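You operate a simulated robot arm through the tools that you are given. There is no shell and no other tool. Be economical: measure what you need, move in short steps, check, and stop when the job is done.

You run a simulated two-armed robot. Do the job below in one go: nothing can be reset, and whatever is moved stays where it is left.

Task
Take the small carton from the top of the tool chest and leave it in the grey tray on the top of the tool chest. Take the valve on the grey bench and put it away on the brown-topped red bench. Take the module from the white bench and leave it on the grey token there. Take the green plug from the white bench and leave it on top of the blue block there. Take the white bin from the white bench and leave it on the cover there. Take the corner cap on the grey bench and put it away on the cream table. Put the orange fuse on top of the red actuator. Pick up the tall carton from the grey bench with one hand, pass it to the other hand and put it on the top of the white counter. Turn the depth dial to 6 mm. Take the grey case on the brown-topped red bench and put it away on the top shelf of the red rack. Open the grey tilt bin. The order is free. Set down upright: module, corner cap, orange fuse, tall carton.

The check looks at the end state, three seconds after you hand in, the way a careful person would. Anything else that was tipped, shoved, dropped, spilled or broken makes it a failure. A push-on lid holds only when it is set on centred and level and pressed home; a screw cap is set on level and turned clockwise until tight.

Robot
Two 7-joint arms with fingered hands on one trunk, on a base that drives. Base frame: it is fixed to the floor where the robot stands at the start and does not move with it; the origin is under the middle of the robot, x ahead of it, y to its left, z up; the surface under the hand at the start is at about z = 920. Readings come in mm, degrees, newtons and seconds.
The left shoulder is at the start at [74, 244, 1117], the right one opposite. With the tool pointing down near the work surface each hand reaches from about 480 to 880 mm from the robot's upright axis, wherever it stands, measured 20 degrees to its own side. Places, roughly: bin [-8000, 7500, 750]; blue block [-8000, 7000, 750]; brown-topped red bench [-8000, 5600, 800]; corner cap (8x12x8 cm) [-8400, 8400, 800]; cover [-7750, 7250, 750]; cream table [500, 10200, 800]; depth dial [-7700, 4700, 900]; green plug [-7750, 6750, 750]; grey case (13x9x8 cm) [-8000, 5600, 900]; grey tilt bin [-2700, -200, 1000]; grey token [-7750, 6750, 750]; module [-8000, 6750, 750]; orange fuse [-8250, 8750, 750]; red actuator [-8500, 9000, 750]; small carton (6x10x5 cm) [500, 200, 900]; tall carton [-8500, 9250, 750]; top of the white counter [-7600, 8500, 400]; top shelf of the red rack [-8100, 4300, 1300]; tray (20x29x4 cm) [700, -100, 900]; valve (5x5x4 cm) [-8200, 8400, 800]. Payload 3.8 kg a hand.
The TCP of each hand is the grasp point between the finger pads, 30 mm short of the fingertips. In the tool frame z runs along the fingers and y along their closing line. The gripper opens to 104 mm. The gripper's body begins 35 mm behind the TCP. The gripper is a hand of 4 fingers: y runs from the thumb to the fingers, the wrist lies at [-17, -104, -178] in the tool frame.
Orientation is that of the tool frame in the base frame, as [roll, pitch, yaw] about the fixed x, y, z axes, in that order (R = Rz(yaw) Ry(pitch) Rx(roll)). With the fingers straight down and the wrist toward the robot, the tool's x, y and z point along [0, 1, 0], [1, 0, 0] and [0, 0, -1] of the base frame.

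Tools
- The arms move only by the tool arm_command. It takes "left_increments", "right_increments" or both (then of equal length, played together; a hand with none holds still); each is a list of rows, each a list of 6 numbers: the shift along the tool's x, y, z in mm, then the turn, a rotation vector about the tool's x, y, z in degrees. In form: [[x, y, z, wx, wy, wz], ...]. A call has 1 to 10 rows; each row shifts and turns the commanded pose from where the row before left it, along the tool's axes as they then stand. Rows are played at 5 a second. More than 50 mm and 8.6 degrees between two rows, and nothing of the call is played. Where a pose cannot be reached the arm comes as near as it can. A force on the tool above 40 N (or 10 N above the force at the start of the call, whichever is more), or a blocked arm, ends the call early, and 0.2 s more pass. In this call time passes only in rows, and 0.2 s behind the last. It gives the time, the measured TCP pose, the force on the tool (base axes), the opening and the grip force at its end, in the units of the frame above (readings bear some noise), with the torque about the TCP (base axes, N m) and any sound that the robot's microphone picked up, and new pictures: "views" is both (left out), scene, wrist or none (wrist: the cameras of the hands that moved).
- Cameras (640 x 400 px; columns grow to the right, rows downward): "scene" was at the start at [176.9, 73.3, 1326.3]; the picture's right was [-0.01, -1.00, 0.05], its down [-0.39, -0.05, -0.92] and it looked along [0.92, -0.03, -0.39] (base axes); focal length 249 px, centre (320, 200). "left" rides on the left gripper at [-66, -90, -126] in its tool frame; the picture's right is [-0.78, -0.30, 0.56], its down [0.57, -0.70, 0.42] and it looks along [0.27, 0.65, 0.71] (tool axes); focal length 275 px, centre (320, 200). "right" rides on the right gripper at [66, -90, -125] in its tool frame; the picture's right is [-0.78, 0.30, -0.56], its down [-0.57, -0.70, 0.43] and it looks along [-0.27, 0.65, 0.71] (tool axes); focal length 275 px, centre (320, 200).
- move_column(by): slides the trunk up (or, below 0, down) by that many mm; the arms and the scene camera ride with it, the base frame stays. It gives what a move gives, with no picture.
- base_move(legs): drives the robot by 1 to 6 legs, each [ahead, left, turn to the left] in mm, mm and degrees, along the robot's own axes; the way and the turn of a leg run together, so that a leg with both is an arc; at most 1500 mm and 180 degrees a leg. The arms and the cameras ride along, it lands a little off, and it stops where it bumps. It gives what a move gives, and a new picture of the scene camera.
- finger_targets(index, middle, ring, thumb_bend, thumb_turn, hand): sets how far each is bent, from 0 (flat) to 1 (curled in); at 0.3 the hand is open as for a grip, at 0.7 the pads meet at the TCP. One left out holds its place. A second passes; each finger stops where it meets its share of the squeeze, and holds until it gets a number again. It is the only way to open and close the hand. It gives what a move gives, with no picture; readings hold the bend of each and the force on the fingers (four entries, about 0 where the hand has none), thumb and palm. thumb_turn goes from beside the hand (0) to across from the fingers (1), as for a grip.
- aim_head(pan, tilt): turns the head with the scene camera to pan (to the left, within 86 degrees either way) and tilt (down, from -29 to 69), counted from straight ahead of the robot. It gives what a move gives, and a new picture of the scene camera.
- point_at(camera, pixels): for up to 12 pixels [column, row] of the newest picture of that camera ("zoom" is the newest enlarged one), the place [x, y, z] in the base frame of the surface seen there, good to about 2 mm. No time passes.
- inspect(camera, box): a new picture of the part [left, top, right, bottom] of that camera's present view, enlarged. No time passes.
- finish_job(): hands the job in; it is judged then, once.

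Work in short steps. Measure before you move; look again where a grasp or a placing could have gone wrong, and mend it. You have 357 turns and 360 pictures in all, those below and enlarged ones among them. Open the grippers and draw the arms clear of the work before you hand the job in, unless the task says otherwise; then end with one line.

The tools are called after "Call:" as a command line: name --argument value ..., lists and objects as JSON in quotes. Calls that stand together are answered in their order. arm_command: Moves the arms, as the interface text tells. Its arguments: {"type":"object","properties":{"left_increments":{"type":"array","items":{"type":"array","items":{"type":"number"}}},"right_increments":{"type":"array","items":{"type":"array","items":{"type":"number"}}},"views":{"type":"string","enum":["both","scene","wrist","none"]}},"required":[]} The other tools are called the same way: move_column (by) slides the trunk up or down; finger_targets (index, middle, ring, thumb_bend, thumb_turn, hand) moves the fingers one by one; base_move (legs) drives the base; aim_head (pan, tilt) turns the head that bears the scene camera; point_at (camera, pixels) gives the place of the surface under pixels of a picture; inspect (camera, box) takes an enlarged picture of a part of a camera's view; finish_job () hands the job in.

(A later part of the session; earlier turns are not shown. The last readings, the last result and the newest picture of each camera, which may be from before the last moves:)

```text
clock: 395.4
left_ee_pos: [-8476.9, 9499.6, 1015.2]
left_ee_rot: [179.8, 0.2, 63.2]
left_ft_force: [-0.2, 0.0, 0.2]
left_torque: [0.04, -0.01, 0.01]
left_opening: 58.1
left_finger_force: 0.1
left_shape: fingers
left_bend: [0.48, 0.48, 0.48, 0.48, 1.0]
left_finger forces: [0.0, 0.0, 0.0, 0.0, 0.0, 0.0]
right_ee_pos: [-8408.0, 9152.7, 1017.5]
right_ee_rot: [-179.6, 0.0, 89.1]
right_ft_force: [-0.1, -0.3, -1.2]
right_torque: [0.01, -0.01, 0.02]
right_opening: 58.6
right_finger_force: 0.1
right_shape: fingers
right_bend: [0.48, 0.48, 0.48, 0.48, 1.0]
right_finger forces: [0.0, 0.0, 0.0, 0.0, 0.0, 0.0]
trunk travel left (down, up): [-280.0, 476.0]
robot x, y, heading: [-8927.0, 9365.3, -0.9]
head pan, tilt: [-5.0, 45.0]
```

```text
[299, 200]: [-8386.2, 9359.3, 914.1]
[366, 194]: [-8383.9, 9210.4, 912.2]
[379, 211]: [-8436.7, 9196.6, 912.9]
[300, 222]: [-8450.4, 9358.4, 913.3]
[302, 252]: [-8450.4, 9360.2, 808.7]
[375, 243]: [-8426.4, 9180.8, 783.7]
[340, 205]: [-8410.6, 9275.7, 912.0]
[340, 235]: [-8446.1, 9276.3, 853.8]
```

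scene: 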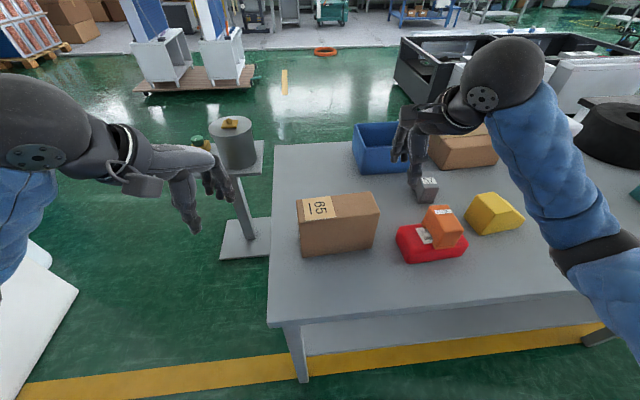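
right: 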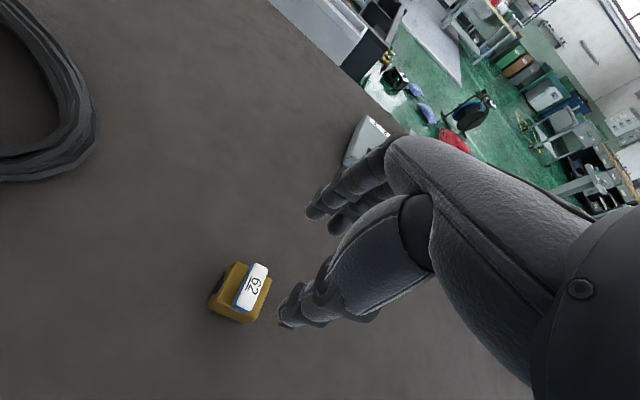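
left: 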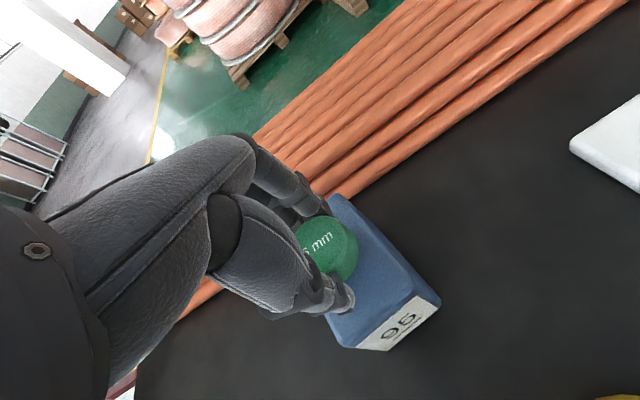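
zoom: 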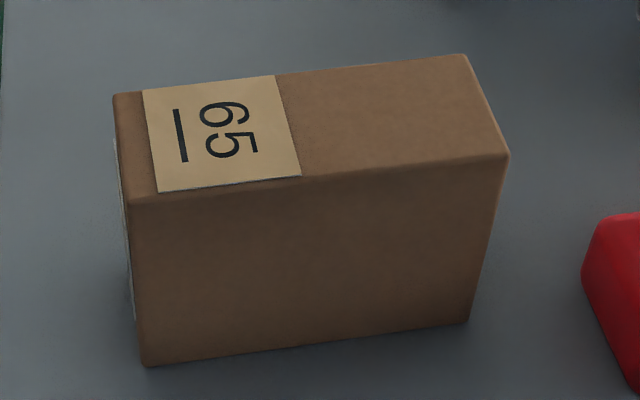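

Carton centre ≈ (−8415, 9279), 62 thick, turned ≈3.5°. I turn the left hand to yaw ≈93° and start tipping it so the fingers point to −y.

Call:
finger_targets --hand "left" --index 0.3 --middle 0.3 --ring 0.3 --thumb_bend 0.3

Call:
arm_command --left_increments '[[0, 0, 0, 0, 0, -7.6], [0, 0, 0, 0, 0, -7.6], [0, 0, 0, 0, 0, -7.6], [0, 0, 0, 0, 0, -7.5], [0, 0, 0, 0, -8.5, 0], [0, 0, 0, 0, -8.5, 0], [0, 0, 0, 0, -8.5, 0], [0, 0, 0, 0, -8.5, 0], [0, 0, 0, 0, -8.5, 0]]' --views "scene"

```text
clock: 396.4
left_ee_pos: [-8478.1, 9500.8, 1015.5]
left_ee_rot: [179.8, 0.3, 63.1]
left_ft_force: [-1.3, 0.6, 0.1]
left_torque: [0.03, -0.02, 0.04]
left_opening: 104.2
left_finger_force: 0.1
left_shape: fingers
left_bend: [0.3, 0.3, 0.3, 0.3, 0.97]
left_finger forces: [0.0, 0.0, 0.0, 0.0, 0.1, 0.0]
right_ee_pos: [-8406.7, 9153.5, 1019.2]
right_ee_rot: [-179.8, 0.0, 89.1]
right_ft_force: [-0.3, 0.3, -0.2]
right_torque: [-0.02, 0.06, 0.01]
right_opening: 58.5
right_finger_force: 0.0
right_shape: fingers
right_bend: [0.48, 0.48, 0.48, 0.48, 1.0]
right_finger forces: [0.1, 0.1, 0.0, 0.0, 0.1, 0.0]
trunk travel left (down, up): [-280.0, 476.0]
robot x, y, heading: [-8930.9, 9366.1, -0.8]
head pan, tilt: [-5.0, 45.0]
```

```text
clock: 398.4
left_ee_pos: [-8477.8, 9501.3, 1016.5]
left_ee_rot: [180.0, 43.0, 93.5]
left_ft_force: [0.3, -0.2, 0.4]
left_torque: [0.01, -0.03, 0.01]
left_opening: 104.2
left_finger_force: 0.0
left_shape: fingers
left_bend: [0.3, 0.3, 0.3, 0.3, 0.97]
left_finger forces: [0.0, 0.0, 0.0, 0.0, 0.1, 0.0]
right_ee_pos: [-8406.8, 9152.0, 1017.8]
right_ee_rot: [-179.7, 0.0, 89.1]
right_ft_force: [-0.1, 0.0, 0.3]
right_torque: [-0.02, -0.02, 0.0]
right_opening: 58.6
right_finger_force: 0.1
right_shape: fingers
right_bend: [0.48, 0.48, 0.48, 0.48, 1.0]
right_finger forces: [0.0, 0.1, 0.0, 0.0, 0.1, 0.0]
trunk travel left (down, up): [-280.0, 476.0]
robot x, y, heading: [-8929.2, 9361.0, -0.7]
head pan, tilt: [-5.0, 45.0]
```

scene: 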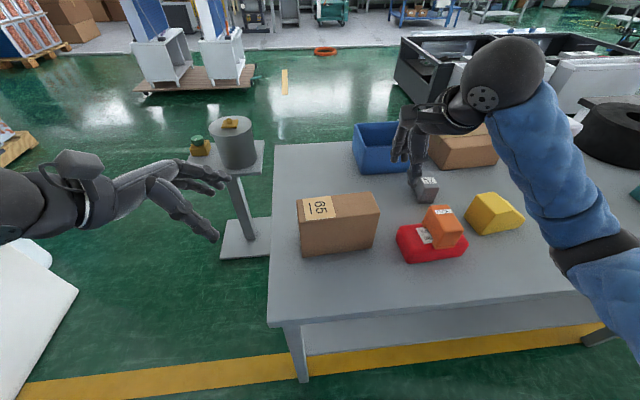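

Turning as wanted. Continue to horizontal.

Call:
arm_command --left_increments '[[0, 0, 0, 0, -8.5, 0], [0, 0, 0, 0, -8.5, 0], [0, 0, 0, 0, -8.5, 0], [0, 0, 0, 0, -8.5, 0], [0, 0, 0, 0, -8.5, 0], [0, 0, 0, 0, -4, 0]]' --views "both"

```text
clock: 399.8
left_ee_pos: [-8477.6, 9501.4, 1015.6]
left_ee_rot: [173.3, 89.5, 86.7]
left_ft_force: [0.2, -0.9, 0.9]
left_torque: [0.0, 0.01, -0.04]
left_opening: 104.2
left_finger_force: 0.0
left_shape: fingers
left_bend: [0.3, 0.3, 0.3, 0.3, 0.97]
left_finger forces: [0.0, 0.0, 0.1, 0.0, 0.0, 0.0]
right_ee_pos: [-8407.3, 9151.5, 1016.7]
right_ee_rot: [-179.8, 0.0, 89.0]
right_ft_force: [-0.3, 0.4, 1.2]
right_torque: [-0.02, 0.02, 0.02]
right_opening: 58.4
right_finger_force: 0.0
right_shape: fingers
right_bend: [0.48, 0.48, 0.48, 0.48, 1.0]
right_finger forces: [0.0, 0.0, 0.0, 0.0, 0.0, 0.1]
trunk travel left (down, up): [-280.0, 476.0]
robot x, y, heading: [-8929.5, 9365.6, -0.7]
head pan, tilt: [-5.0, 45.0]
```

scene: 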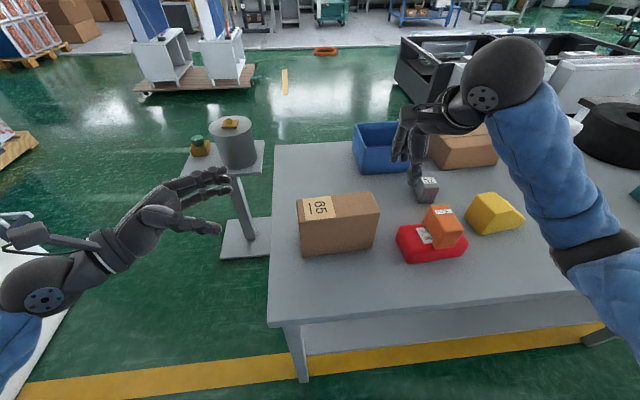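
left: 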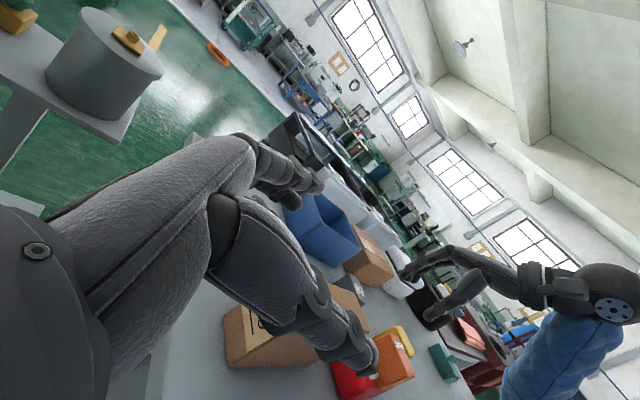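

Horizontal now. I lower the hand to z≈855 in line with the carton, north of it.

Call:
arm_command --left_increments '[[40, 14, 0, 0, 0, 0], [40, 14, 0, 0, 0, 0], [40, 14, 0, 0, 0, 0], [40, 14, 0, 0, 0, 0], [0, 0, 30, 0, 0, 0]]' --views "both"

```text
clock: 401.0
left_ee_pos: [-8421.0, 9475.6, 853.9]
left_ee_rot: [177.2, 89.2, 90.6]
left_ft_force: [-0.5, -0.3, 0.4]
left_torque: [0.01, 0.0, -0.04]
left_opening: 104.4
left_finger_force: 0.0
left_shape: fingers
left_bend: [0.3, 0.3, 0.3, 0.3, 0.97]
left_finger forces: [0.0, 0.0, 0.1, 0.0, 0.0, 0.0]
right_ee_pos: [-8406.3, 9151.2, 1017.2]
right_ee_rot: [-179.7, 0.0, 89.1]
right_ft_force: [0.7, -0.3, -0.6]
right_torque: [0.01, -0.02, -0.02]
right_opening: 58.4
right_finger_force: 0.1
right_shape: fingers
right_bend: [0.48, 0.48, 0.48, 0.48, 1.0]
right_finger forces: [0.1, 0.0, 0.0, 0.0, 0.1, 0.0]
trunk travel left (down, up): [-280.0, 476.0]
robot x, y, heading: [-8928.3, 9361.4, -1.1]
head pan, tilt: [-5.0, 45.0]
```

scene: 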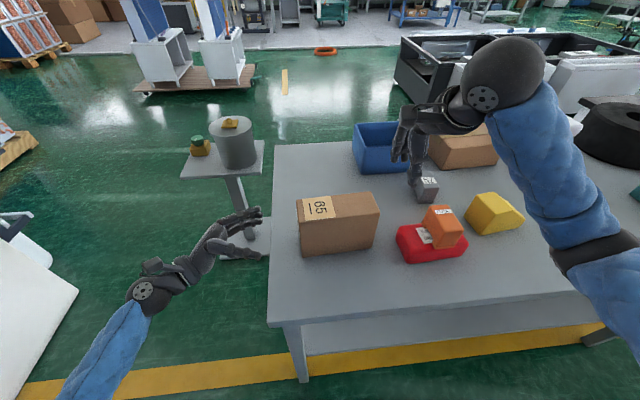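
left: 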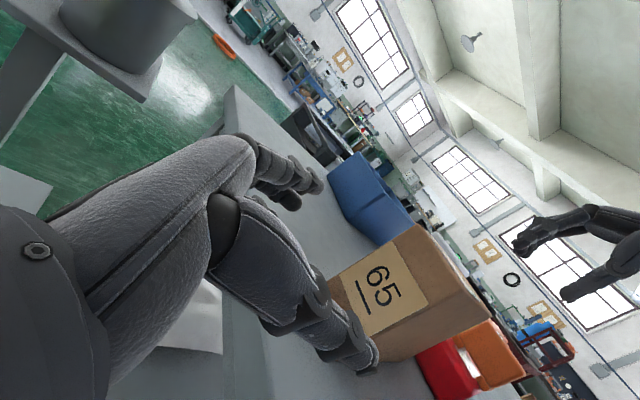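

Aligned. Advance along the fingers to y≈9340.

Call:
arm_command --left_increments '[[0, -2, 45, 0, 0, 0], [0, -2, 45, 0, 0, 0], [0, -2, 45, 0, 0, 0]]' --views "both"

```text
clock: 401.8
left_ee_pos: [-8413.6, 9341.0, 853.7]
left_ee_rot: [-175.8, 89.4, 97.8]
left_ft_force: [0.5, 0.8, 0.8]
left_torque: [0.01, -0.04, -0.01]
left_opening: 104.7
left_finger_force: 0.3
left_shape: fingers
left_bend: [0.3, 0.3, 0.3, 0.3, 0.97]
left_finger forces: [0.9, 0.0, 0.0, 0.0, 0.1, 0.0]
right_ee_pos: [-8407.1, 9152.9, 1018.3]
right_ee_rot: [-179.8, 0.0, 89.1]
right_ft_force: [-0.5, 0.6, 0.5]
right_torque: [0.03, -0.03, 0.0]
right_opening: 58.6
right_finger_force: 0.0
right_shape: fingers
right_bend: [0.48, 0.48, 0.48, 0.48, 1.0]
right_finger forces: [0.0, 0.0, 0.1, 0.0, 0.0, 0.0]
trunk travel left (down, up): [-280.0, 476.0]
robot x, y, heading: [-8929.8, 9364.9, -1.0]
head pan, tilt: [-5.0, 45.0]
```

scene: 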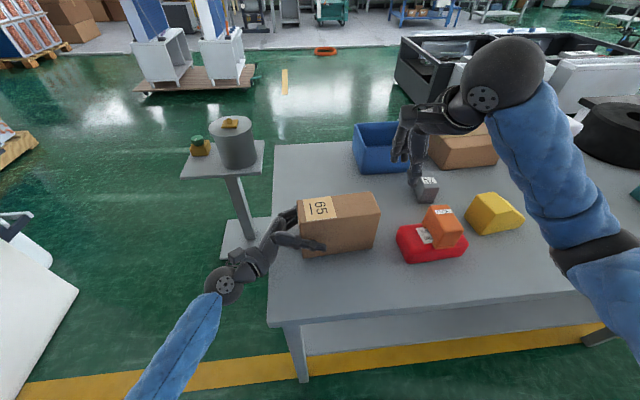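
left: 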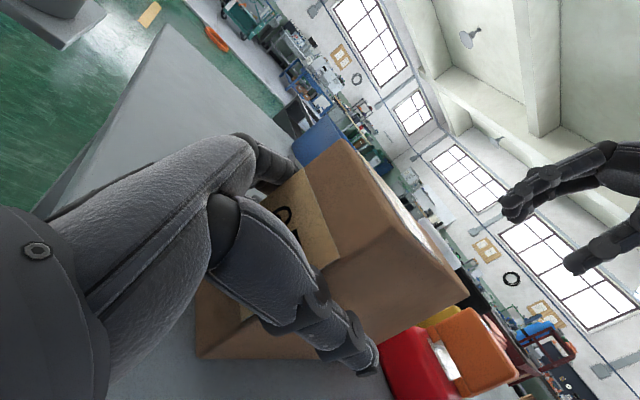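

Close the left hand and lift slightly.

Call:
finger_targets --hand "left" --index 0.7 --middle 0.7 --ring 0.7 --thumb_bend 0.7

Call:
arm_command --left_increments '[[-20, 0, 0, 0, 0, 0], [-30, 0, 0, 0, 0, 0], [-30, 0, 0, 0, 0, 0]]' --views "both"

```text
clock: 402.8
left_ee_pos: [-8414.9, 9341.5, 853.3]
left_ee_rot: [177.6, 89.3, 91.1]
left_ft_force: [1.5, -1.9, 3.0]
left_torque: [0.1, 0.05, 0.1]
left_opening: 67.7
left_finger_force: 37.1
left_shape: fingers
left_bend: [0.37, 0.5, 0.48, 0.57, 0.99]
left_finger forces: [19.8, 8.2, 8.6, 0.1, 37.8, 0.0]
right_ee_pos: [-8408.4, 9151.5, 1018.4]
right_ee_rot: [-179.8, 0.0, 89.0]
right_ft_force: [-0.3, -1.1, 0.1]
right_torque: [-0.01, 0.0, -0.01]
right_opening: 58.3
right_finger_force: 0.0
right_shape: fingers
right_bend: [0.48, 0.48, 0.48, 0.48, 1.0]
right_finger forces: [0.1, 0.0, 0.0, 0.1, 0.0, 0.0]
trunk travel left (down, up): [-280.0, 476.0]
robot x, y, heading: [-8926.4, 9363.5, -0.8]
head pan, tilt: [-5.0, 45.0]
```

```text
clock: 403.6
left_ee_pos: [-8415.0, 9340.2, 933.1]
left_ee_rot: [-173.8, 89.3, 99.7]
left_ft_force: [0.5, -0.2, -4.4]
left_torque: [0.29, -0.01, -0.02]
left_opening: 67.7
left_finger_force: 35.3
left_shape: fingers
left_bend: [0.37, 0.5, 0.48, 0.57, 1.0]
left_finger forces: [16.1, 8.0, 9.9, 0.0, 37.1, 0.0]
right_ee_pos: [-8407.2, 9152.1, 1017.0]
right_ee_rot: [-179.8, -0.1, 89.1]
right_ft_force: [0.2, 0.0, 0.8]
right_torque: [-0.02, 0.01, -0.01]
right_opening: 58.3
right_finger_force: 0.0
right_shape: fingers
right_bend: [0.48, 0.48, 0.48, 0.48, 1.0]
right_finger forces: [0.0, 0.1, 0.1, 0.1, 0.0, 0.0]
trunk travel left (down, up): [-280.0, 476.0]
robot x, y, heading: [-8927.7, 9365.4, -0.8]
head pan, tilt: [-5.0, 45.0]
```

scene: 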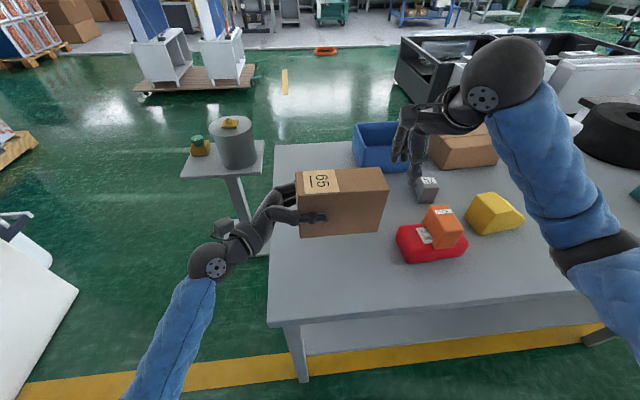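
left: 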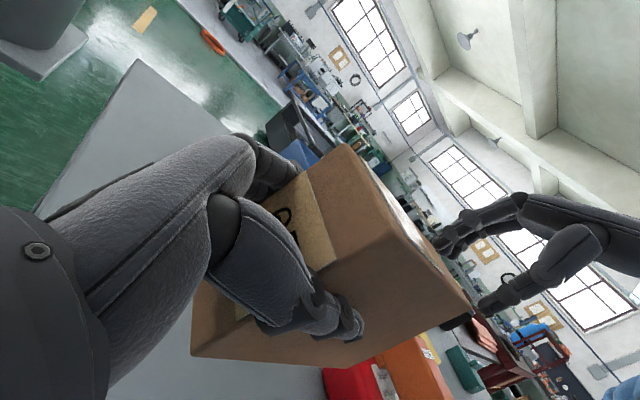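

Carton lifted level (≈4.4 N). I raise and open the right hand, and measure the carton's top.

Call:
finger_targets --hand "right" --index 0.3 --middle 0.3 --ring 0.3 --thumb_bend 0.3

Call:
arm_command --right_increments '[[0, 0, -40, 0, 0, 0], [0, 0, -40, 0, 0, 0]]' --views "scene"

Call:
point_at --camera "scene" --pixels '[[300, 173], [378, 170], [385, 182], [300, 192], [340, 182], [386, 225], [302, 235], [360, 180]]'

```text
clock: 404.6
left_ee_pos: [-8416.1, 9340.7, 934.2]
left_ee_rot: [-172.6, 89.3, 100.8]
left_ft_force: [-0.6, -0.1, -5.0]
left_torque: [0.29, 0.0, -0.01]
left_opening: 67.7
left_finger_force: 35.0
left_shape: fingers
left_bend: [0.37, 0.5, 0.48, 0.57, 1.0]
left_finger forces: [16.1, 8.1, 10.0, 0.0, 37.2, 0.0]
right_ee_pos: [-8406.4, 9152.5, 1018.4]
right_ee_rot: [-179.8, 0.0, 89.1]
right_ft_force: [-0.5, -0.3, -0.5]
right_torque: [-0.01, 0.05, 0.01]
right_opening: 104.1
right_finger_force: 0.1
right_shape: fingers
right_bend: [0.3, 0.3, 0.3, 0.3, 0.97]
right_finger forces: [0.0, 0.0, 0.0, 0.0, 0.0, 0.0]
trunk travel left (down, up): [-280.0, 476.0]
robot x, y, heading: [-8930.2, 9368.0, -0.9]
head pan, tilt: [-5.0, 45.0]
```

```text
clock: 405.2
left_ee_pos: [-8417.1, 9340.9, 934.0]
left_ee_rot: [174.9, 89.3, 88.4]
left_ft_force: [0.2, -0.6, -4.9]
left_torque: [0.26, 0.01, 0.0]
left_opening: 67.7
left_finger_force: 36.0
left_shape: fingers
left_bend: [0.37, 0.5, 0.48, 0.57, 1.0]
left_finger forces: [16.1, 8.1, 9.9, 0.0, 36.9, 0.0]
right_ee_pos: [-8408.7, 9152.9, 1097.0]
right_ee_rot: [-179.6, 0.0, 89.1]
right_ft_force: [0.0, 0.2, -0.9]
right_torque: [0.04, 0.0, -0.03]
right_opening: 104.1
right_finger_force: 0.1
right_shape: fingers
right_bend: [0.3, 0.3, 0.3, 0.3, 0.97]
right_finger forces: [0.0, 0.0, 0.0, 0.0, 0.0, 0.0]
trunk travel left (down, up): [-280.0, 476.0]
robot x, y, heading: [-8929.4, 9363.6, -1.3]
head pan, tilt: [-5.0, 45.0]
```

scene: 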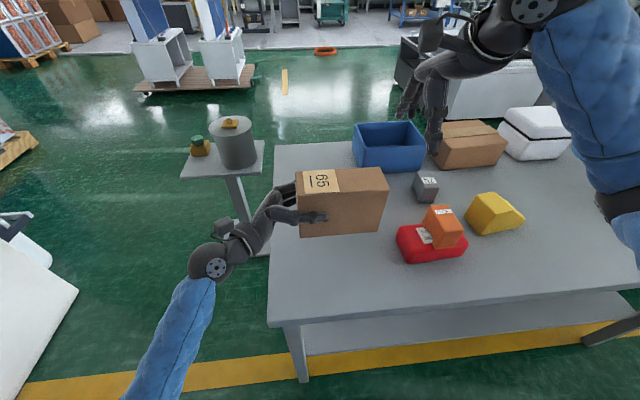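

```text
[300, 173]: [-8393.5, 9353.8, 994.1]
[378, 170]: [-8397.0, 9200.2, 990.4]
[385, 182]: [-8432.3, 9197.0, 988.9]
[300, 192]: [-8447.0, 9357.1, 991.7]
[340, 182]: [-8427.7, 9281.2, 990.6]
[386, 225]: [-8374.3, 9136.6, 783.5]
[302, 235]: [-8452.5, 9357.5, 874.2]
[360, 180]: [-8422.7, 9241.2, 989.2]
```

Top z≈990. I bring the right hand over the south part at (−8409, 9232), then descend to TCP z≈982.

Call:
arm_command --right_increments '[[0, 0, 0, 0, 0, -4.5], [40, 2, 0, 0, 0, 0], [39, 2, 0, 0, 0, 0], [0, 0, 40, 0, 0, 0], [0, 0, 30, 0, 0, 0]]' --views "both"

```text
clock: 406.4
left_ee_pos: [-8415.5, 9340.2, 933.5]
left_ee_rot: [-179.8, 89.1, 93.7]
left_ft_force: [0.4, -0.8, -4.9]
left_torque: [0.28, -0.01, 0.01]
left_opening: 68.0
left_finger_force: 35.3
left_shape: fingers
left_bend: [0.37, 0.5, 0.48, 0.57, 1.0]
left_finger forces: [16.1, 8.1, 10.0, 0.1, 37.1, 0.0]
right_ee_pos: [-8408.4, 9230.7, 1027.8]
right_ee_rot: [-179.8, -0.1, 93.6]
right_ft_force: [0.0, 0.0, -1.0]
right_torque: [-0.02, -0.02, 0.01]
right_opening: 104.2
right_finger_force: 0.1
right_shape: fingers
right_bend: [0.3, 0.3, 0.3, 0.3, 0.97]
right_finger forces: [0.1, 0.0, 0.0, 0.1, 0.0, 0.1]
trunk travel left (down, up): [-280.0, 476.0]
robot x, y, heading: [-8930.4, 9368.4, -1.2]
head pan, tilt: [-5.0, 45.0]
```

scene: 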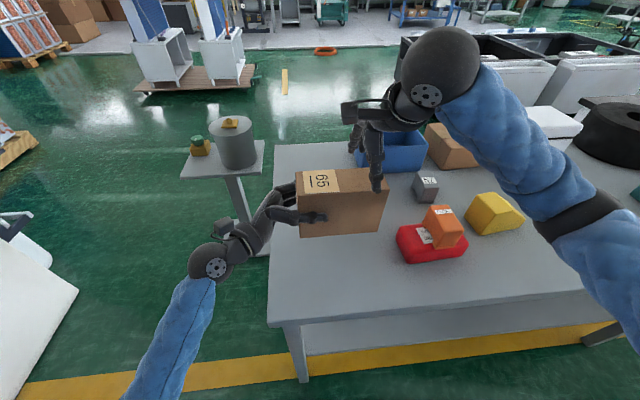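
right: 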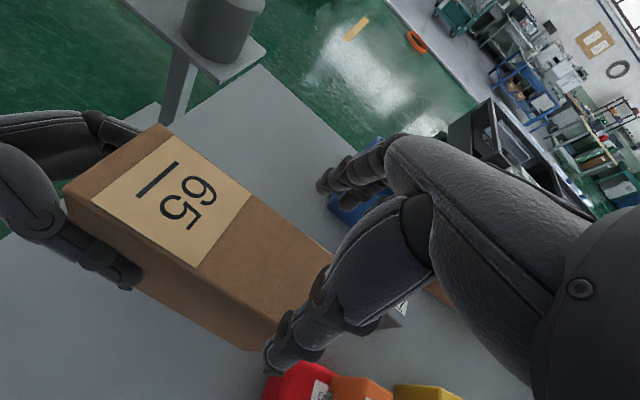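

I shift 15 mm north for better balance, descend to z≈976 and close the right hand.

Call:
arm_command --right_increments '[[15, 1, 15, 0, 0, 0], [0, 0, 20, 0, 0, 0], [0, 0, 16, 0, 0, 0]]' --views "wrist"

Call:
finger_targets --hand "right" --index 0.7 --middle 0.7 --ring 0.7 --thumb_bend 0.7

```text
clock: 407.2
left_ee_pos: [-8414.7, 9341.9, 932.2]
left_ee_rot: [173.4, 89.1, 87.0]
left_ft_force: [0.9, 0.5, -6.2]
left_torque: [0.48, 0.0, 0.14]
left_opening: 67.6
left_finger_force: 35.1
left_shape: fingers
left_bend: [0.37, 0.5, 0.48, 0.57, 1.0]
left_finger forces: [16.0, 8.6, 10.3, 0.0, 36.2, 0.0]
right_ee_pos: [-8406.4, 9245.5, 976.1]
right_ee_rot: [-179.8, 0.0, 93.6]
right_ft_force: [-1.9, -0.3, 2.3]
right_torque: [-0.02, 0.09, -0.02]
right_opening: 106.1
right_finger_force: 1.3
right_shape: fingers
right_bend: [0.3, 0.3, 0.3, 0.29, 0.97]
right_finger forces: [0.0, 0.0, 0.0, 0.0, 2.2, 0.0]
trunk travel left (down, up): [-280.0, 476.0]
robot x, y, heading: [-8927.5, 9363.6, -1.1]
head pan, tilt: [-5.0, 45.0]
```

right: 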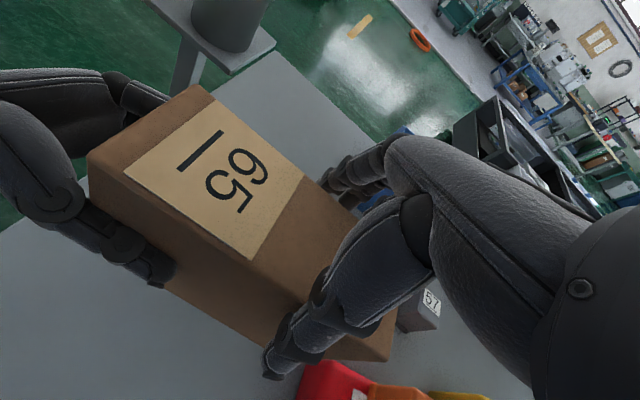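

```text
clock: 408.2
left_ee_pos: [-8415.4, 9341.3, 932.6]
left_ee_rot: [-177.6, 89.2, 95.9]
left_ft_force: [6.5, 2.3, -8.1]
left_torque: [0.66, 0.76, 0.62]
left_opening: 67.7
left_finger_force: 36.5
left_shape: fingers
left_bend: [0.36, 0.49, 0.48, 0.58, 0.99]
left_finger forces: [22.2, 8.4, 8.3, 0.0, 34.1, 0.0]
right_ee_pos: [-8407.9, 9246.0, 975.5]
right_ee_rot: [-179.8, 0.0, 93.5]
right_ft_force: [-6.6, -2.4, 4.0]
right_torque: [-0.06, -0.47, 0.01]
right_opening: 68.1
right_finger_force: 31.0
right_shape: fingers
right_bend: [0.48, 0.52, 0.51, 0.55, 0.99]
right_finger forces: [11.4, 8.2, 8.3, 0.0, 34.7, 0.0]
trunk travel left (down, up): [-280.0, 476.0]
robot x, y, heading: [-8928.0, 9367.3, -1.0]
head pan, tilt: [-5.0, 45.0]
```

Both hands hold it. Release the left hand and withdraw it north.

Call:
finger_targets --hand "left" --index 0.28 --middle 0.28 --ring 0.28 --thumb_bend 0.28

Call:
arm_command --left_increments '[[0, 0, -40, 0, 0, 0], [0, 0, -45, 0, 0, 0], [0, 0, -45, 0, 0, 0], [0, 0, -45, 0, 0, 0]]' --views "both"

```text
clock: 409.2
left_ee_pos: [-8415.0, 9339.4, 934.3]
left_ee_rot: [175.5, 89.3, 89.0]
left_ft_force: [0.3, 0.2, 0.2]
left_torque: [0.0, 0.0, 0.0]
left_opening: 109.1
left_finger_force: 0.2
left_shape: fingers
left_bend: [0.28, 0.28, 0.28, 0.28, 0.97]
left_finger forces: [0.0, 0.0, 0.1, 0.0, 0.3, 0.1]
right_ee_pos: [-8408.3, 9247.1, 976.3]
right_ee_rot: [-179.7, -0.1, 93.7]
right_ft_force: [-0.4, -0.3, -0.2]
right_torque: [-0.16, -0.03, -0.02]
right_opening: 67.7
right_finger_force: 30.1
right_shape: fingers
right_bend: [0.47, 0.52, 0.51, 0.57, 1.0]
right_finger forces: [12.1, 8.1, 9.6, 0.0, 29.6, 0.1]
trunk travel left (down, up): [-280.0, 476.0]
robot x, y, heading: [-8928.9, 9361.9, -1.0]
head pan, tilt: [-5.0, 45.0]
```

```text
clock: 410.2
left_ee_pos: [-8429.8, 9515.0, 936.0]
left_ee_rot: [175.5, 89.3, 89.0]
left_ft_force: [-0.4, -0.1, 0.0]
left_torque: [0.03, 0.0, 0.01]
left_opening: 109.4
left_finger_force: 0.0
left_shape: fingers
left_bend: [0.28, 0.28, 0.28, 0.28, 0.97]
left_finger forces: [0.0, 0.1, 0.1, 0.1, 0.0, 0.1]
right_ee_pos: [-8408.4, 9246.8, 975.7]
right_ee_rot: [-179.8, 0.0, 93.6]
right_ft_force: [0.6, -0.3, 0.5]
right_torque: [-0.14, -0.01, 0.0]
right_opening: 67.4
right_finger_force: 29.6
right_shape: fingers
right_bend: [0.47, 0.52, 0.51, 0.57, 1.0]
right_finger forces: [12.1, 8.1, 9.5, 0.0, 29.6, 0.0]
trunk travel left (down, up): [-280.0, 476.0]
robot x, y, heading: [-8929.0, 9362.2, -0.9]
head pan, tilt: [-5.0, 45.0]
```

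scene: 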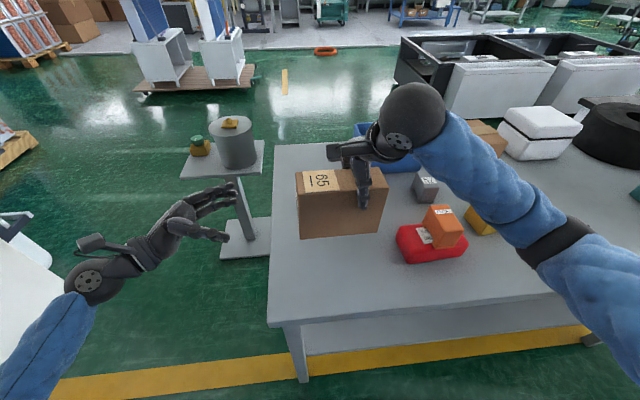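
left: 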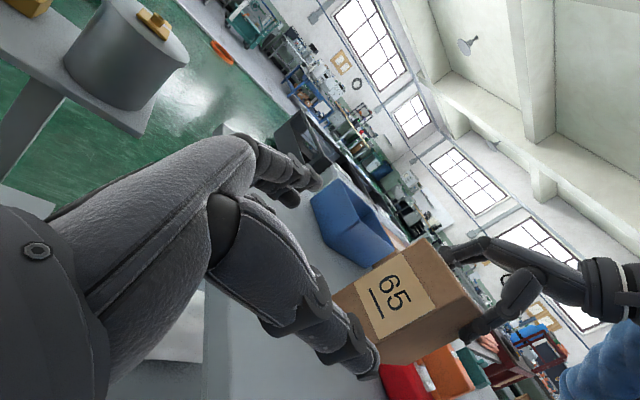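

Right hand has it. I lift 40 mm to verify the hold.

Call:
arm_command --right_increments '[[0, 0, -20, 0, 0, 0], [0, 0, -20, 0, 0, 0]]' --views "scene"

```text
clock: 410.8
left_ee_pos: [-8429.6, 9515.1, 935.7]
left_ee_rot: [174.9, 89.3, 88.4]
left_ft_force: [0.3, -0.4, -0.1]
left_torque: [-0.01, 0.03, -0.05]
left_opening: 109.0
left_finger_force: 0.0
left_shape: fingers
left_bend: [0.28, 0.28, 0.28, 0.28, 0.97]
left_finger forces: [0.0, 0.1, 0.1, 0.0, 0.1, 0.0]
right_ee_pos: [-8408.2, 9247.0, 1015.9]
right_ee_rot: [-179.7, 0.0, 93.7]
right_ft_force: [0.6, -0.6, -3.5]
right_torque: [-0.18, -0.03, -0.01]
right_opening: 67.3
right_finger_force: 29.4
right_shape: fingers
right_bend: [0.47, 0.52, 0.51, 0.57, 1.0]
right_finger forces: [12.1, 8.2, 9.5, 0.0, 29.5, 0.0]
trunk travel left (down, up): [-280.0, 476.0]
robot x, y, heading: [-8930.3, 9366.1, -0.6]
head pan, tilt: [-5.0, 45.0]
```

scene: 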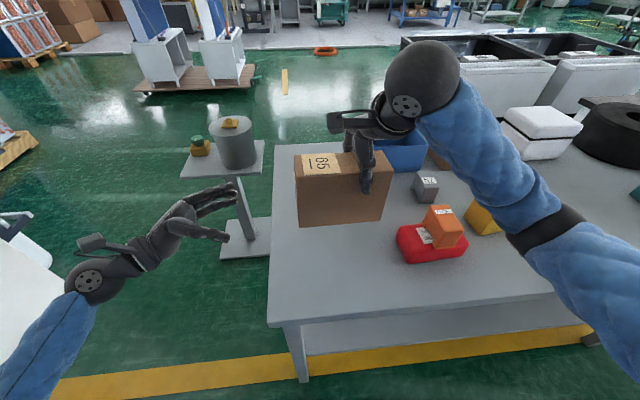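

Carton securely in the right hand. Now I turn the left hand back to pointing down.

Call:
arm_command --left_increments '[[0, 0, 0, 0, 8.5, 0], [0, 0, 0, 0, 8.5, 0], [0, 0, 0, 0, 8.5, 0], [0, 0, 0, 0, 8.5, 0], [0, 0, 0, 0, 8.5, 0], [0, 0, 0, 0, 8.5, 0], [0, 0, 0, 0, 8.5, 0], [0, 0, 0, 0, 8.5, 0], [0, 0, 0, 0, 8.5, 0], [0, 0, 0, 0, 8.5, 0]]' --views "none"

Call:
arm_command --left_increments '[[0, 0, -40, 0, 4, 0], [0, 0, -40, 0, 0, 8], [0, 0, 0, 0, 0, 8.5], [0, 0, 0, 0, 0, 8.5], [0, 0, 0, 0, 0, 8.5], [0, 0, 0, 0, 0, 8.5], [0, 0, 0, 0, 0, 8.5], [0, 0, 0, 0, 0, 8.5], [0, 0, 0, 0, 0, 8.5], [0, 0, 0, 0, 0, 8.5]]' --views "scene"

```text
clock: 413.0
left_ee_pos: [-8427.6, 9513.8, 935.7]
left_ee_rot: [-179.9, 4.2, 93.5]
left_ft_force: [0.1, 0.0, -0.5]
left_torque: [0.01, 0.0, 0.01]
left_opening: 108.9
left_finger_force: 0.1
left_shape: fingers
left_bend: [0.28, 0.28, 0.28, 0.28, 0.97]
left_finger forces: [0.1, 0.0, 0.0, 0.1, 0.1, 0.0]
right_ee_pos: [-8407.2, 9246.4, 1016.0]
right_ee_rot: [-179.7, -0.1, 93.6]
right_ft_force: [0.7, 0.0, -4.1]
right_torque: [-0.15, -0.04, -0.01]
right_opening: 67.2
right_finger_force: 29.5
right_shape: fingers
right_bend: [0.47, 0.52, 0.51, 0.57, 1.0]
right_finger forces: [12.2, 8.0, 9.4, 0.1, 29.4, 0.0]
trunk travel left (down, up): [-280.0, 476.0]
robot x, y, heading: [-8927.7, 9363.7, -0.9]
head pan, tilt: [-5.0, 45.0]
```

```text
clock: 415.2
left_ee_pos: [-8428.5, 9518.4, 1016.1]
left_ee_rot: [179.7, 0.0, 17.3]
left_ft_force: [0.2, 1.2, -0.6]
left_torque: [0.0, -0.02, 0.01]
left_opening: 109.0
left_finger_force: 0.1
left_shape: fingers
left_bend: [0.28, 0.28, 0.28, 0.28, 0.97]
left_finger forces: [0.0, 0.0, 0.0, 0.1, 0.0, 0.0]
right_ee_pos: [-8407.0, 9246.2, 1015.9]
right_ee_rot: [-179.6, 0.0, 93.6]
right_ft_force: [0.1, 0.7, -4.6]
right_torque: [-0.13, -0.04, -0.02]
right_opening: 67.3
right_finger_force: 29.4
right_shape: fingers
right_bend: [0.47, 0.52, 0.51, 0.57, 1.0]
right_finger forces: [12.0, 8.0, 9.4, 0.0, 29.5, 0.0]
trunk travel left (down, up): [-280.0, 476.0]
robot x, y, heading: [-8929.4, 9365.6, -1.2]
head pan, tilt: [-5.0, 45.0]
```

scene: 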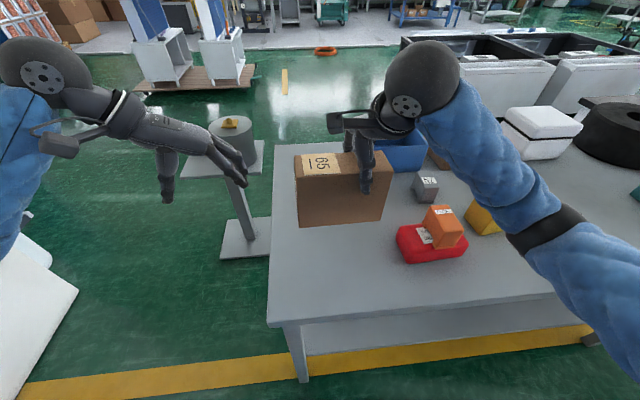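

Carton bottom (900) would hit the fuse on the way, so I raise the trunk 120 mm first, then drive south so the left hand comes to the corner cap.

Call:
move_column --by 120

Call:
base_move --legs '[[-40, -1150, 1]]'

Call:
aim_head --pan 10 --tilt 45

```text
clock: 416.7
left_ee_pos: [-8428.2, 9518.2, 1135.7]
left_ee_rot: [179.8, 0.1, 17.5]
left_ft_force: [0.5, -0.5, 0.1]
left_torque: [0.04, 0.01, 0.01]
left_opening: 109.1
left_finger_force: 0.1
left_shape: fingers
left_bend: [0.28, 0.28, 0.28, 0.28, 0.97]
left_finger forces: [0.0, 0.0, 0.0, 0.0, 0.0, 0.0]
right_ee_pos: [-8407.2, 9245.5, 1134.6]
right_ee_rot: [-179.7, 0.0, 93.5]
right_ft_force: [0.4, -0.9, -3.3]
right_torque: [-0.13, -0.04, 0.02]
right_opening: 67.5
right_finger_force: 29.4
right_shape: fingers
right_bend: [0.47, 0.52, 0.51, 0.57, 1.0]
right_finger forces: [12.2, 8.0, 9.4, 0.0, 29.4, 0.0]
trunk travel left (down, up): [-400.0, 356.0]
robot x, y, heading: [-8929.3, 9362.3, -1.2]
head pan, tilt: [-5.0, 45.0]
```

```text
clock: 422.6
left_ee_pos: [-8484.9, 8376.4, 1136.3]
left_ee_rot: [179.8, 0.1, 18.0]
left_ft_force: [0.4, 0.3, 0.2]
left_torque: [-0.02, 0.02, 0.02]
left_opening: 108.9
left_finger_force: 0.0
left_shape: fingers
left_bend: [0.28, 0.28, 0.28, 0.28, 0.97]
left_finger forces: [0.1, 0.0, 0.0, 0.0, 0.1, 0.0]
right_ee_pos: [-8461.0, 8105.2, 1136.1]
right_ee_rot: [-179.7, 0.0, 94.1]
right_ft_force: [0.1, -0.3, -3.7]
right_torque: [-0.16, -0.03, -0.06]
right_opening: 67.5
right_finger_force: 29.6
right_shape: fingers
right_bend: [0.47, 0.52, 0.51, 0.57, 1.0]
right_finger forces: [12.2, 8.0, 9.4, 0.1, 29.3, 0.1]
trunk travel left (down, up): [-400.0, 356.0]
robot x, y, heading: [-8984.8, 8217.8, -0.5]
head pan, tilt: [-5.0, 45.0]
```

scene: 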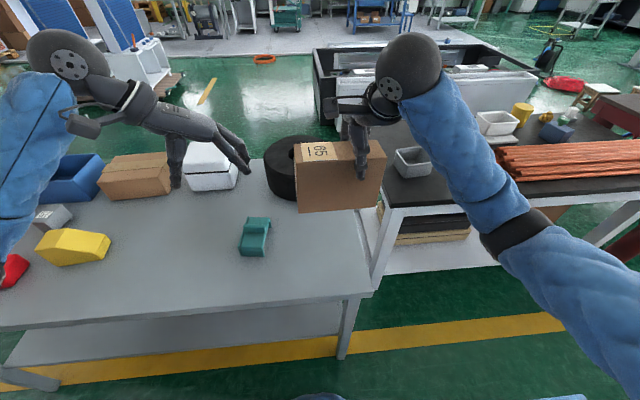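

```text
clock: 423.3
left_ee_pos: [-8485.5, 8376.6, 1136.3]
left_ee_rot: [179.6, 0.1, 18.0]
left_ft_force: [-0.4, -0.1, 0.0]
left_torque: [0.01, 0.0, -0.01]
left_opening: 109.1
left_finger_force: 0.0
left_shape: fingers
left_bend: [0.28, 0.28, 0.28, 0.28, 0.97]
left_finger forces: [0.0, 0.0, 0.0, 0.0, 0.0, 0.1]
right_ee_pos: [-8461.7, 8104.9, 1135.8]
right_ee_rot: [-179.7, -0.1, 94.1]
right_ft_force: [-0.1, 0.0, -4.1]
right_torque: [-0.16, -0.03, 0.0]
right_opening: 67.5
right_finger_force: 28.8
right_shape: fingers
right_bend: [0.47, 0.52, 0.51, 0.57, 1.0]
right_finger forces: [12.1, 8.1, 9.5, 0.1, 29.4, 0.2]
trunk travel left (down, up): [-400.0, 356.0]
robot x, y, heading: [-8981.3, 8219.7, -0.5]
head pan, tilt: [10.0, 45.0]
```

scene: 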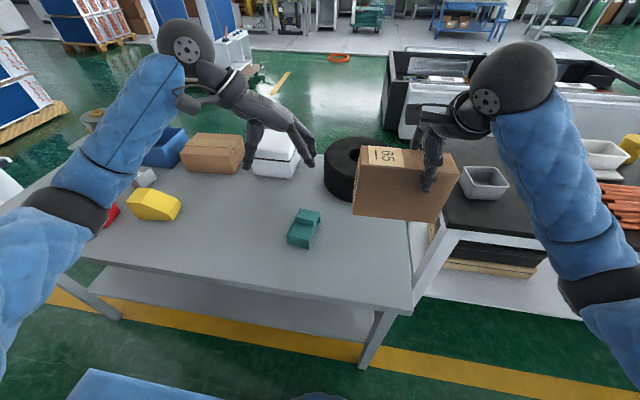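

I zoom on the cap for the grasp.

Call:
inspect --camera "scene" --box '[270, 195, 340, 260]'

Call:
point_at --camera "zoom" --pixels '[[215, 95], [455, 90], [195, 240], [170, 310], [400, 330], [385, 265], [300, 110], [430, 150], [220, 150], [310, 220], [330, 170], [190, 190]]'

```text
6.15 times, centred on (305, 228) of scene
```

zoom: 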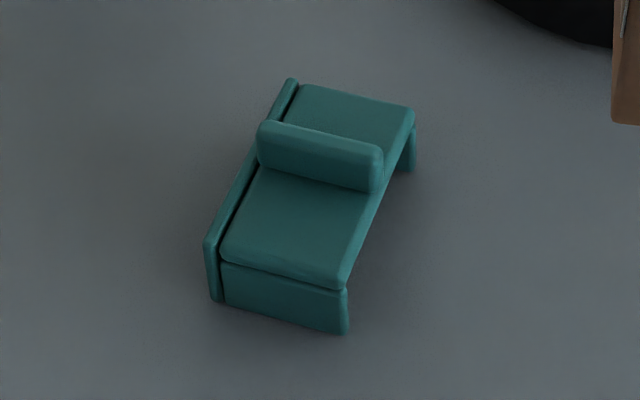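

```text
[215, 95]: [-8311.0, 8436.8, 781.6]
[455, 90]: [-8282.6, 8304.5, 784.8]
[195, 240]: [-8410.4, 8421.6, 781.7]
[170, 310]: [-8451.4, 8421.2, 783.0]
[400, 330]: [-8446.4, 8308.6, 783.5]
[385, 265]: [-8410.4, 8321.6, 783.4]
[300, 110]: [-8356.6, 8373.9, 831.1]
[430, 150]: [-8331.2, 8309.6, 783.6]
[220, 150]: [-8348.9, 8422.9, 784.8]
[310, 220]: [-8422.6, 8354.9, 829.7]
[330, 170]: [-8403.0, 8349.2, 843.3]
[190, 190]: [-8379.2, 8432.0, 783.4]
```

The cap has a bar handle on top (along y, centre ≈ (−8400, 8359), z 831–855, turned ≈−7°). I rotate the left hand to yaw ≈83 and lower the trunk.

Call:
arm_command --left_increments '[[0, 0, 0, 0, 0, -8.1], [0, 0, 0, 0, 0, -8.1], [0, 0, 0, 0, 0, -8.1], [0, 0, 0, 0, 0, -8.1], [0, 0, 0, 0, 0, -8.1], [0, 0, 0, 0, 0, -8.1], [0, 0, 0, 0, 0, -8.1], [0, 0, 0, 0, 0, -8.3]]' --views "none"

Call:
move_column --by -110

Call:
finger_targets --hand "left" --index 0.5 --middle 0.5 --ring 0.5 --thumb_bend 0.5

```text
clock: 425.1
left_ee_pos: [-8484.6, 8377.3, 1134.9]
left_ee_rot: [179.9, 0.4, 83.2]
left_ft_force: [0.3, -0.2, -0.6]
left_torque: [-0.02, 0.02, -0.01]
left_opening: 109.0
left_finger_force: 0.0
left_shape: fingers
left_bend: [0.28, 0.28, 0.28, 0.28, 0.97]
left_finger forces: [0.0, 0.0, 0.0, 0.0, 0.0, 0.0]
right_ee_pos: [-8461.8, 8104.7, 1136.3]
right_ee_rot: [-179.7, 0.0, 94.2]
right_ft_force: [0.2, -0.1, -4.6]
right_torque: [-0.1, -0.01, 0.02]
right_opening: 67.4
right_finger_force: 29.8
right_shape: fingers
right_bend: [0.47, 0.52, 0.51, 0.57, 1.0]
right_finger forces: [12.1, 8.0, 9.4, 0.0, 29.4, 0.0]
trunk travel left (down, up): [-400.0, 356.0]
robot x, y, heading: [-8984.1, 8217.0, -0.5]
head pan, tilt: [10.0, 45.0]
```

```text
clock: 426.6
left_ee_pos: [-8485.8, 8376.9, 1027.9]
left_ee_rot: [180.0, 0.4, 83.0]
left_ft_force: [0.1, -0.4, -0.1]
left_torque: [0.04, 0.02, 0.04]
left_opening: 109.1
left_finger_force: 0.1
left_shape: fingers
left_bend: [0.28, 0.28, 0.28, 0.28, 0.97]
left_finger forces: [0.0, 0.0, 0.0, 0.0, 0.1, 0.0]
right_ee_pos: [-8462.4, 8106.2, 1027.3]
right_ee_rot: [-179.7, 0.0, 94.2]
right_ft_force: [0.0, -0.1, -4.5]
right_torque: [-0.15, -0.03, 0.0]
right_opening: 67.3
right_finger_force: 29.1
right_shape: fingers
right_bend: [0.47, 0.52, 0.51, 0.57, 1.0]
right_finger forces: [12.2, 8.0, 9.3, 0.1, 29.4, 0.1]
trunk travel left (down, up): [-290.0, 466.0]
robot x, y, heading: [-8985.4, 8215.7, -0.5]
head pan, tilt: [10.0, 45.0]
```

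```text
clock: 427.6
left_ee_pos: [-8484.4, 8376.9, 1025.6]
left_ee_rot: [-180.0, 0.2, 83.0]
left_ft_force: [-0.5, 0.3, 0.5]
left_torque: [-0.02, 0.0, 0.0]
left_opening: 54.2
left_finger_force: 0.0
left_shape: fingers
left_bend: [0.5, 0.5, 0.5, 0.5, 1.0]
left_finger forces: [0.0, 0.1, 0.0, 0.1, 0.1, 0.1]
right_ee_pos: [-8461.5, 8104.9, 1026.3]
right_ee_rot: [-179.7, 0.0, 94.1]
right_ft_force: [-0.2, 0.3, -4.4]
right_torque: [-0.15, -0.03, 0.0]
right_opening: 67.6
right_finger_force: 29.4
right_shape: fingers
right_bend: [0.47, 0.52, 0.51, 0.57, 1.0]
right_finger forces: [12.3, 8.0, 9.3, 0.1, 29.3, 0.0]
trunk travel left (down, up): [-290.0, 466.0]
robot x, y, heading: [-8979.7, 8220.7, -0.5]
head pan, tilt: [10.0, 45.0]
```

Call:
arm_command --left_increments '[[-3, 43, 0, 0, 0, 0], [-3, 43, 0, 0, 0, 0], [0, 0, 40, 0, 0, 0], [0, 0, 40, 0, 0, 0], [0, 0, 35, 0, 0, 0]]' --views "wrist"

Call:
inspect --camera "left" --box '[260, 180, 460, 380]'

```text
clock: 428.8
left_ee_pos: [-8401.2, 8359.2, 910.7]
left_ee_rot: [179.8, 0.2, 83.1]
left_ft_force: [0.4, -1.5, 0.3]
left_torque: [-0.04, -0.05, 0.0]
left_opening: 53.9
left_finger_force: 0.2
left_shape: fingers
left_bend: [0.5, 0.5, 0.5, 0.5, 1.0]
left_finger forces: [0.1, 0.0, 0.1, 0.0, 0.0, 0.0]
right_ee_pos: [-8461.3, 8105.1, 1026.3]
right_ee_rot: [-179.6, 0.1, 94.1]
right_ft_force: [0.5, 0.9, -4.5]
right_torque: [-0.15, -0.04, 0.02]
right_opening: 67.7
right_finger_force: 29.2
right_shape: fingers
right_bend: [0.47, 0.52, 0.51, 0.57, 1.0]
right_finger forces: [12.2, 8.0, 9.3, 0.0, 29.3, 0.0]
trunk travel left (down, up): [-290.0, 466.0]
robot x, y, heading: [-8987.3, 8218.6, -0.8]
head pan, tilt: [10.0, 45.0]
```

left: 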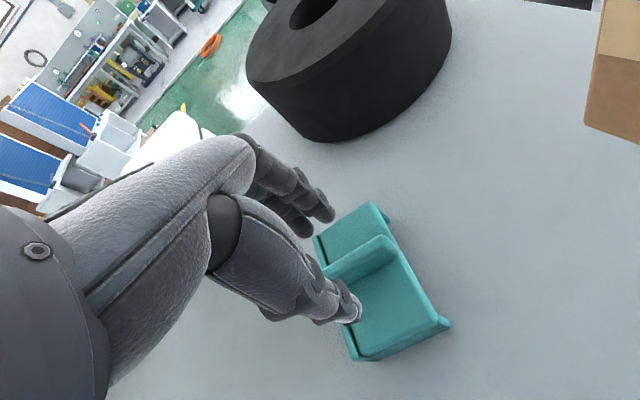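

```text
2.00 times, centred on (360, 280) of left
```

zoom: 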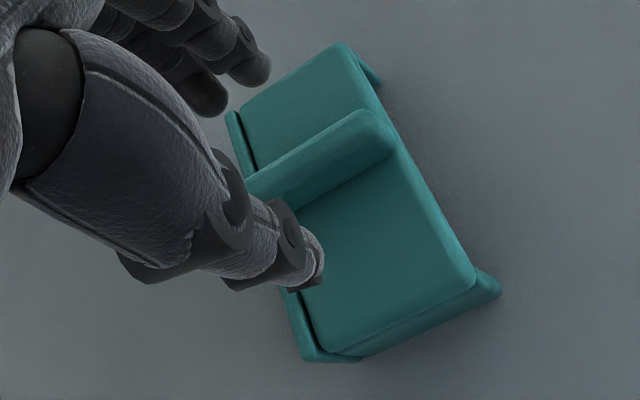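

Call:
point_at --camera "zoom" --pixels '[[378, 120], [390, 150], [300, 165], [330, 140], [350, 165], [258, 190], [360, 115]]'

```text
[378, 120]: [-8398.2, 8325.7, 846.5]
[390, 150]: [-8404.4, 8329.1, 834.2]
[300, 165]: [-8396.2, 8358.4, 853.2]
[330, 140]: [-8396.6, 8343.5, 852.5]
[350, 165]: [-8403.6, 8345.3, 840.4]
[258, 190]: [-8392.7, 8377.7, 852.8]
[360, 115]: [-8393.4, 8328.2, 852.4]
```

Bar centre ≈ (−8397, 8357), ~15 mm thick. I adjust +4 mm, descend to z≈865 and close.

Call:
arm_command --left_increments '[[-2, 4, 20, 0, 0, 0], [0, 0, 15, 0, 0, 0], [0, 0, 10, 0, 0, 0]]' --views "none"

Call:
finger_targets --hand "left" --index 0.8 --middle 0.8 --ring 0.8 --thumb_bend 0.8

Call:
inspect --camera "left" --box '[260, 180, 460, 380]'

```text
clock: 429.6
left_ee_pos: [-8395.3, 8357.4, 866.4]
left_ee_rot: [180.0, 0.3, 83.0]
left_ft_force: [0.9, 1.0, 0.4]
left_torque: [0.02, -0.01, 0.0]
left_opening: 54.1
left_finger_force: 0.1
left_shape: fingers
left_bend: [0.5, 0.5, 0.5, 0.5, 1.0]
left_finger forces: [0.1, 0.0, 0.1, 0.0, 0.0, 0.0]
right_ee_pos: [-8462.1, 8106.7, 1026.2]
right_ee_rot: [-179.7, -0.1, 94.1]
right_ft_force: [0.3, 0.0, -5.0]
right_torque: [-0.11, -0.01, -0.01]
right_opening: 67.5
right_finger_force: 29.3
right_shape: fingers
right_bend: [0.47, 0.52, 0.51, 0.57, 1.0]
right_finger forces: [12.2, 8.0, 9.2, 0.0, 29.3, 0.0]
trunk travel left (down, up): [-290.0, 466.0]
robot x, y, heading: [-8985.8, 8220.0, -0.5]
head pan, tilt: [10.0, 45.0]
```

```text
clock: 430.6
left_ee_pos: [-8396.8, 8357.2, 866.8]
left_ee_rot: [179.9, 0.3, 83.1]
left_ft_force: [-1.2, 0.7, 2.6]
left_torque: [-0.07, 0.16, -0.05]
left_opening: 12.5
left_finger_force: 24.6
left_shape: fingers
left_bend: [0.72, 0.73, 0.78, 0.67, 0.98]
left_finger forces: [10.9, 6.3, 7.3, 0.0, 24.6, 0.0]
right_ee_pos: [-8463.6, 8106.0, 1025.6]
right_ee_rot: [-179.7, 0.1, 94.1]
right_ft_force: [-0.3, -0.1, -4.9]
right_torque: [-0.16, -0.03, -0.01]
right_opening: 67.3
right_finger_force: 29.8
right_shape: fingers
right_bend: [0.47, 0.52, 0.51, 0.57, 1.0]
right_finger forces: [12.1, 8.0, 9.3, 0.0, 29.3, 0.1]
trunk travel left (down, up): [-290.0, 466.0]
robot x, y, heading: [-8987.5, 8221.1, -0.5]
head pan, tilt: [10.0, 45.0]
```

```text
2.00 times, centred on (360, 280) of left
```

zoom: 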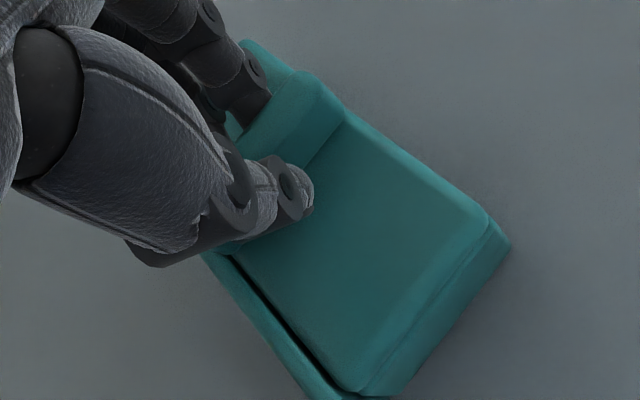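

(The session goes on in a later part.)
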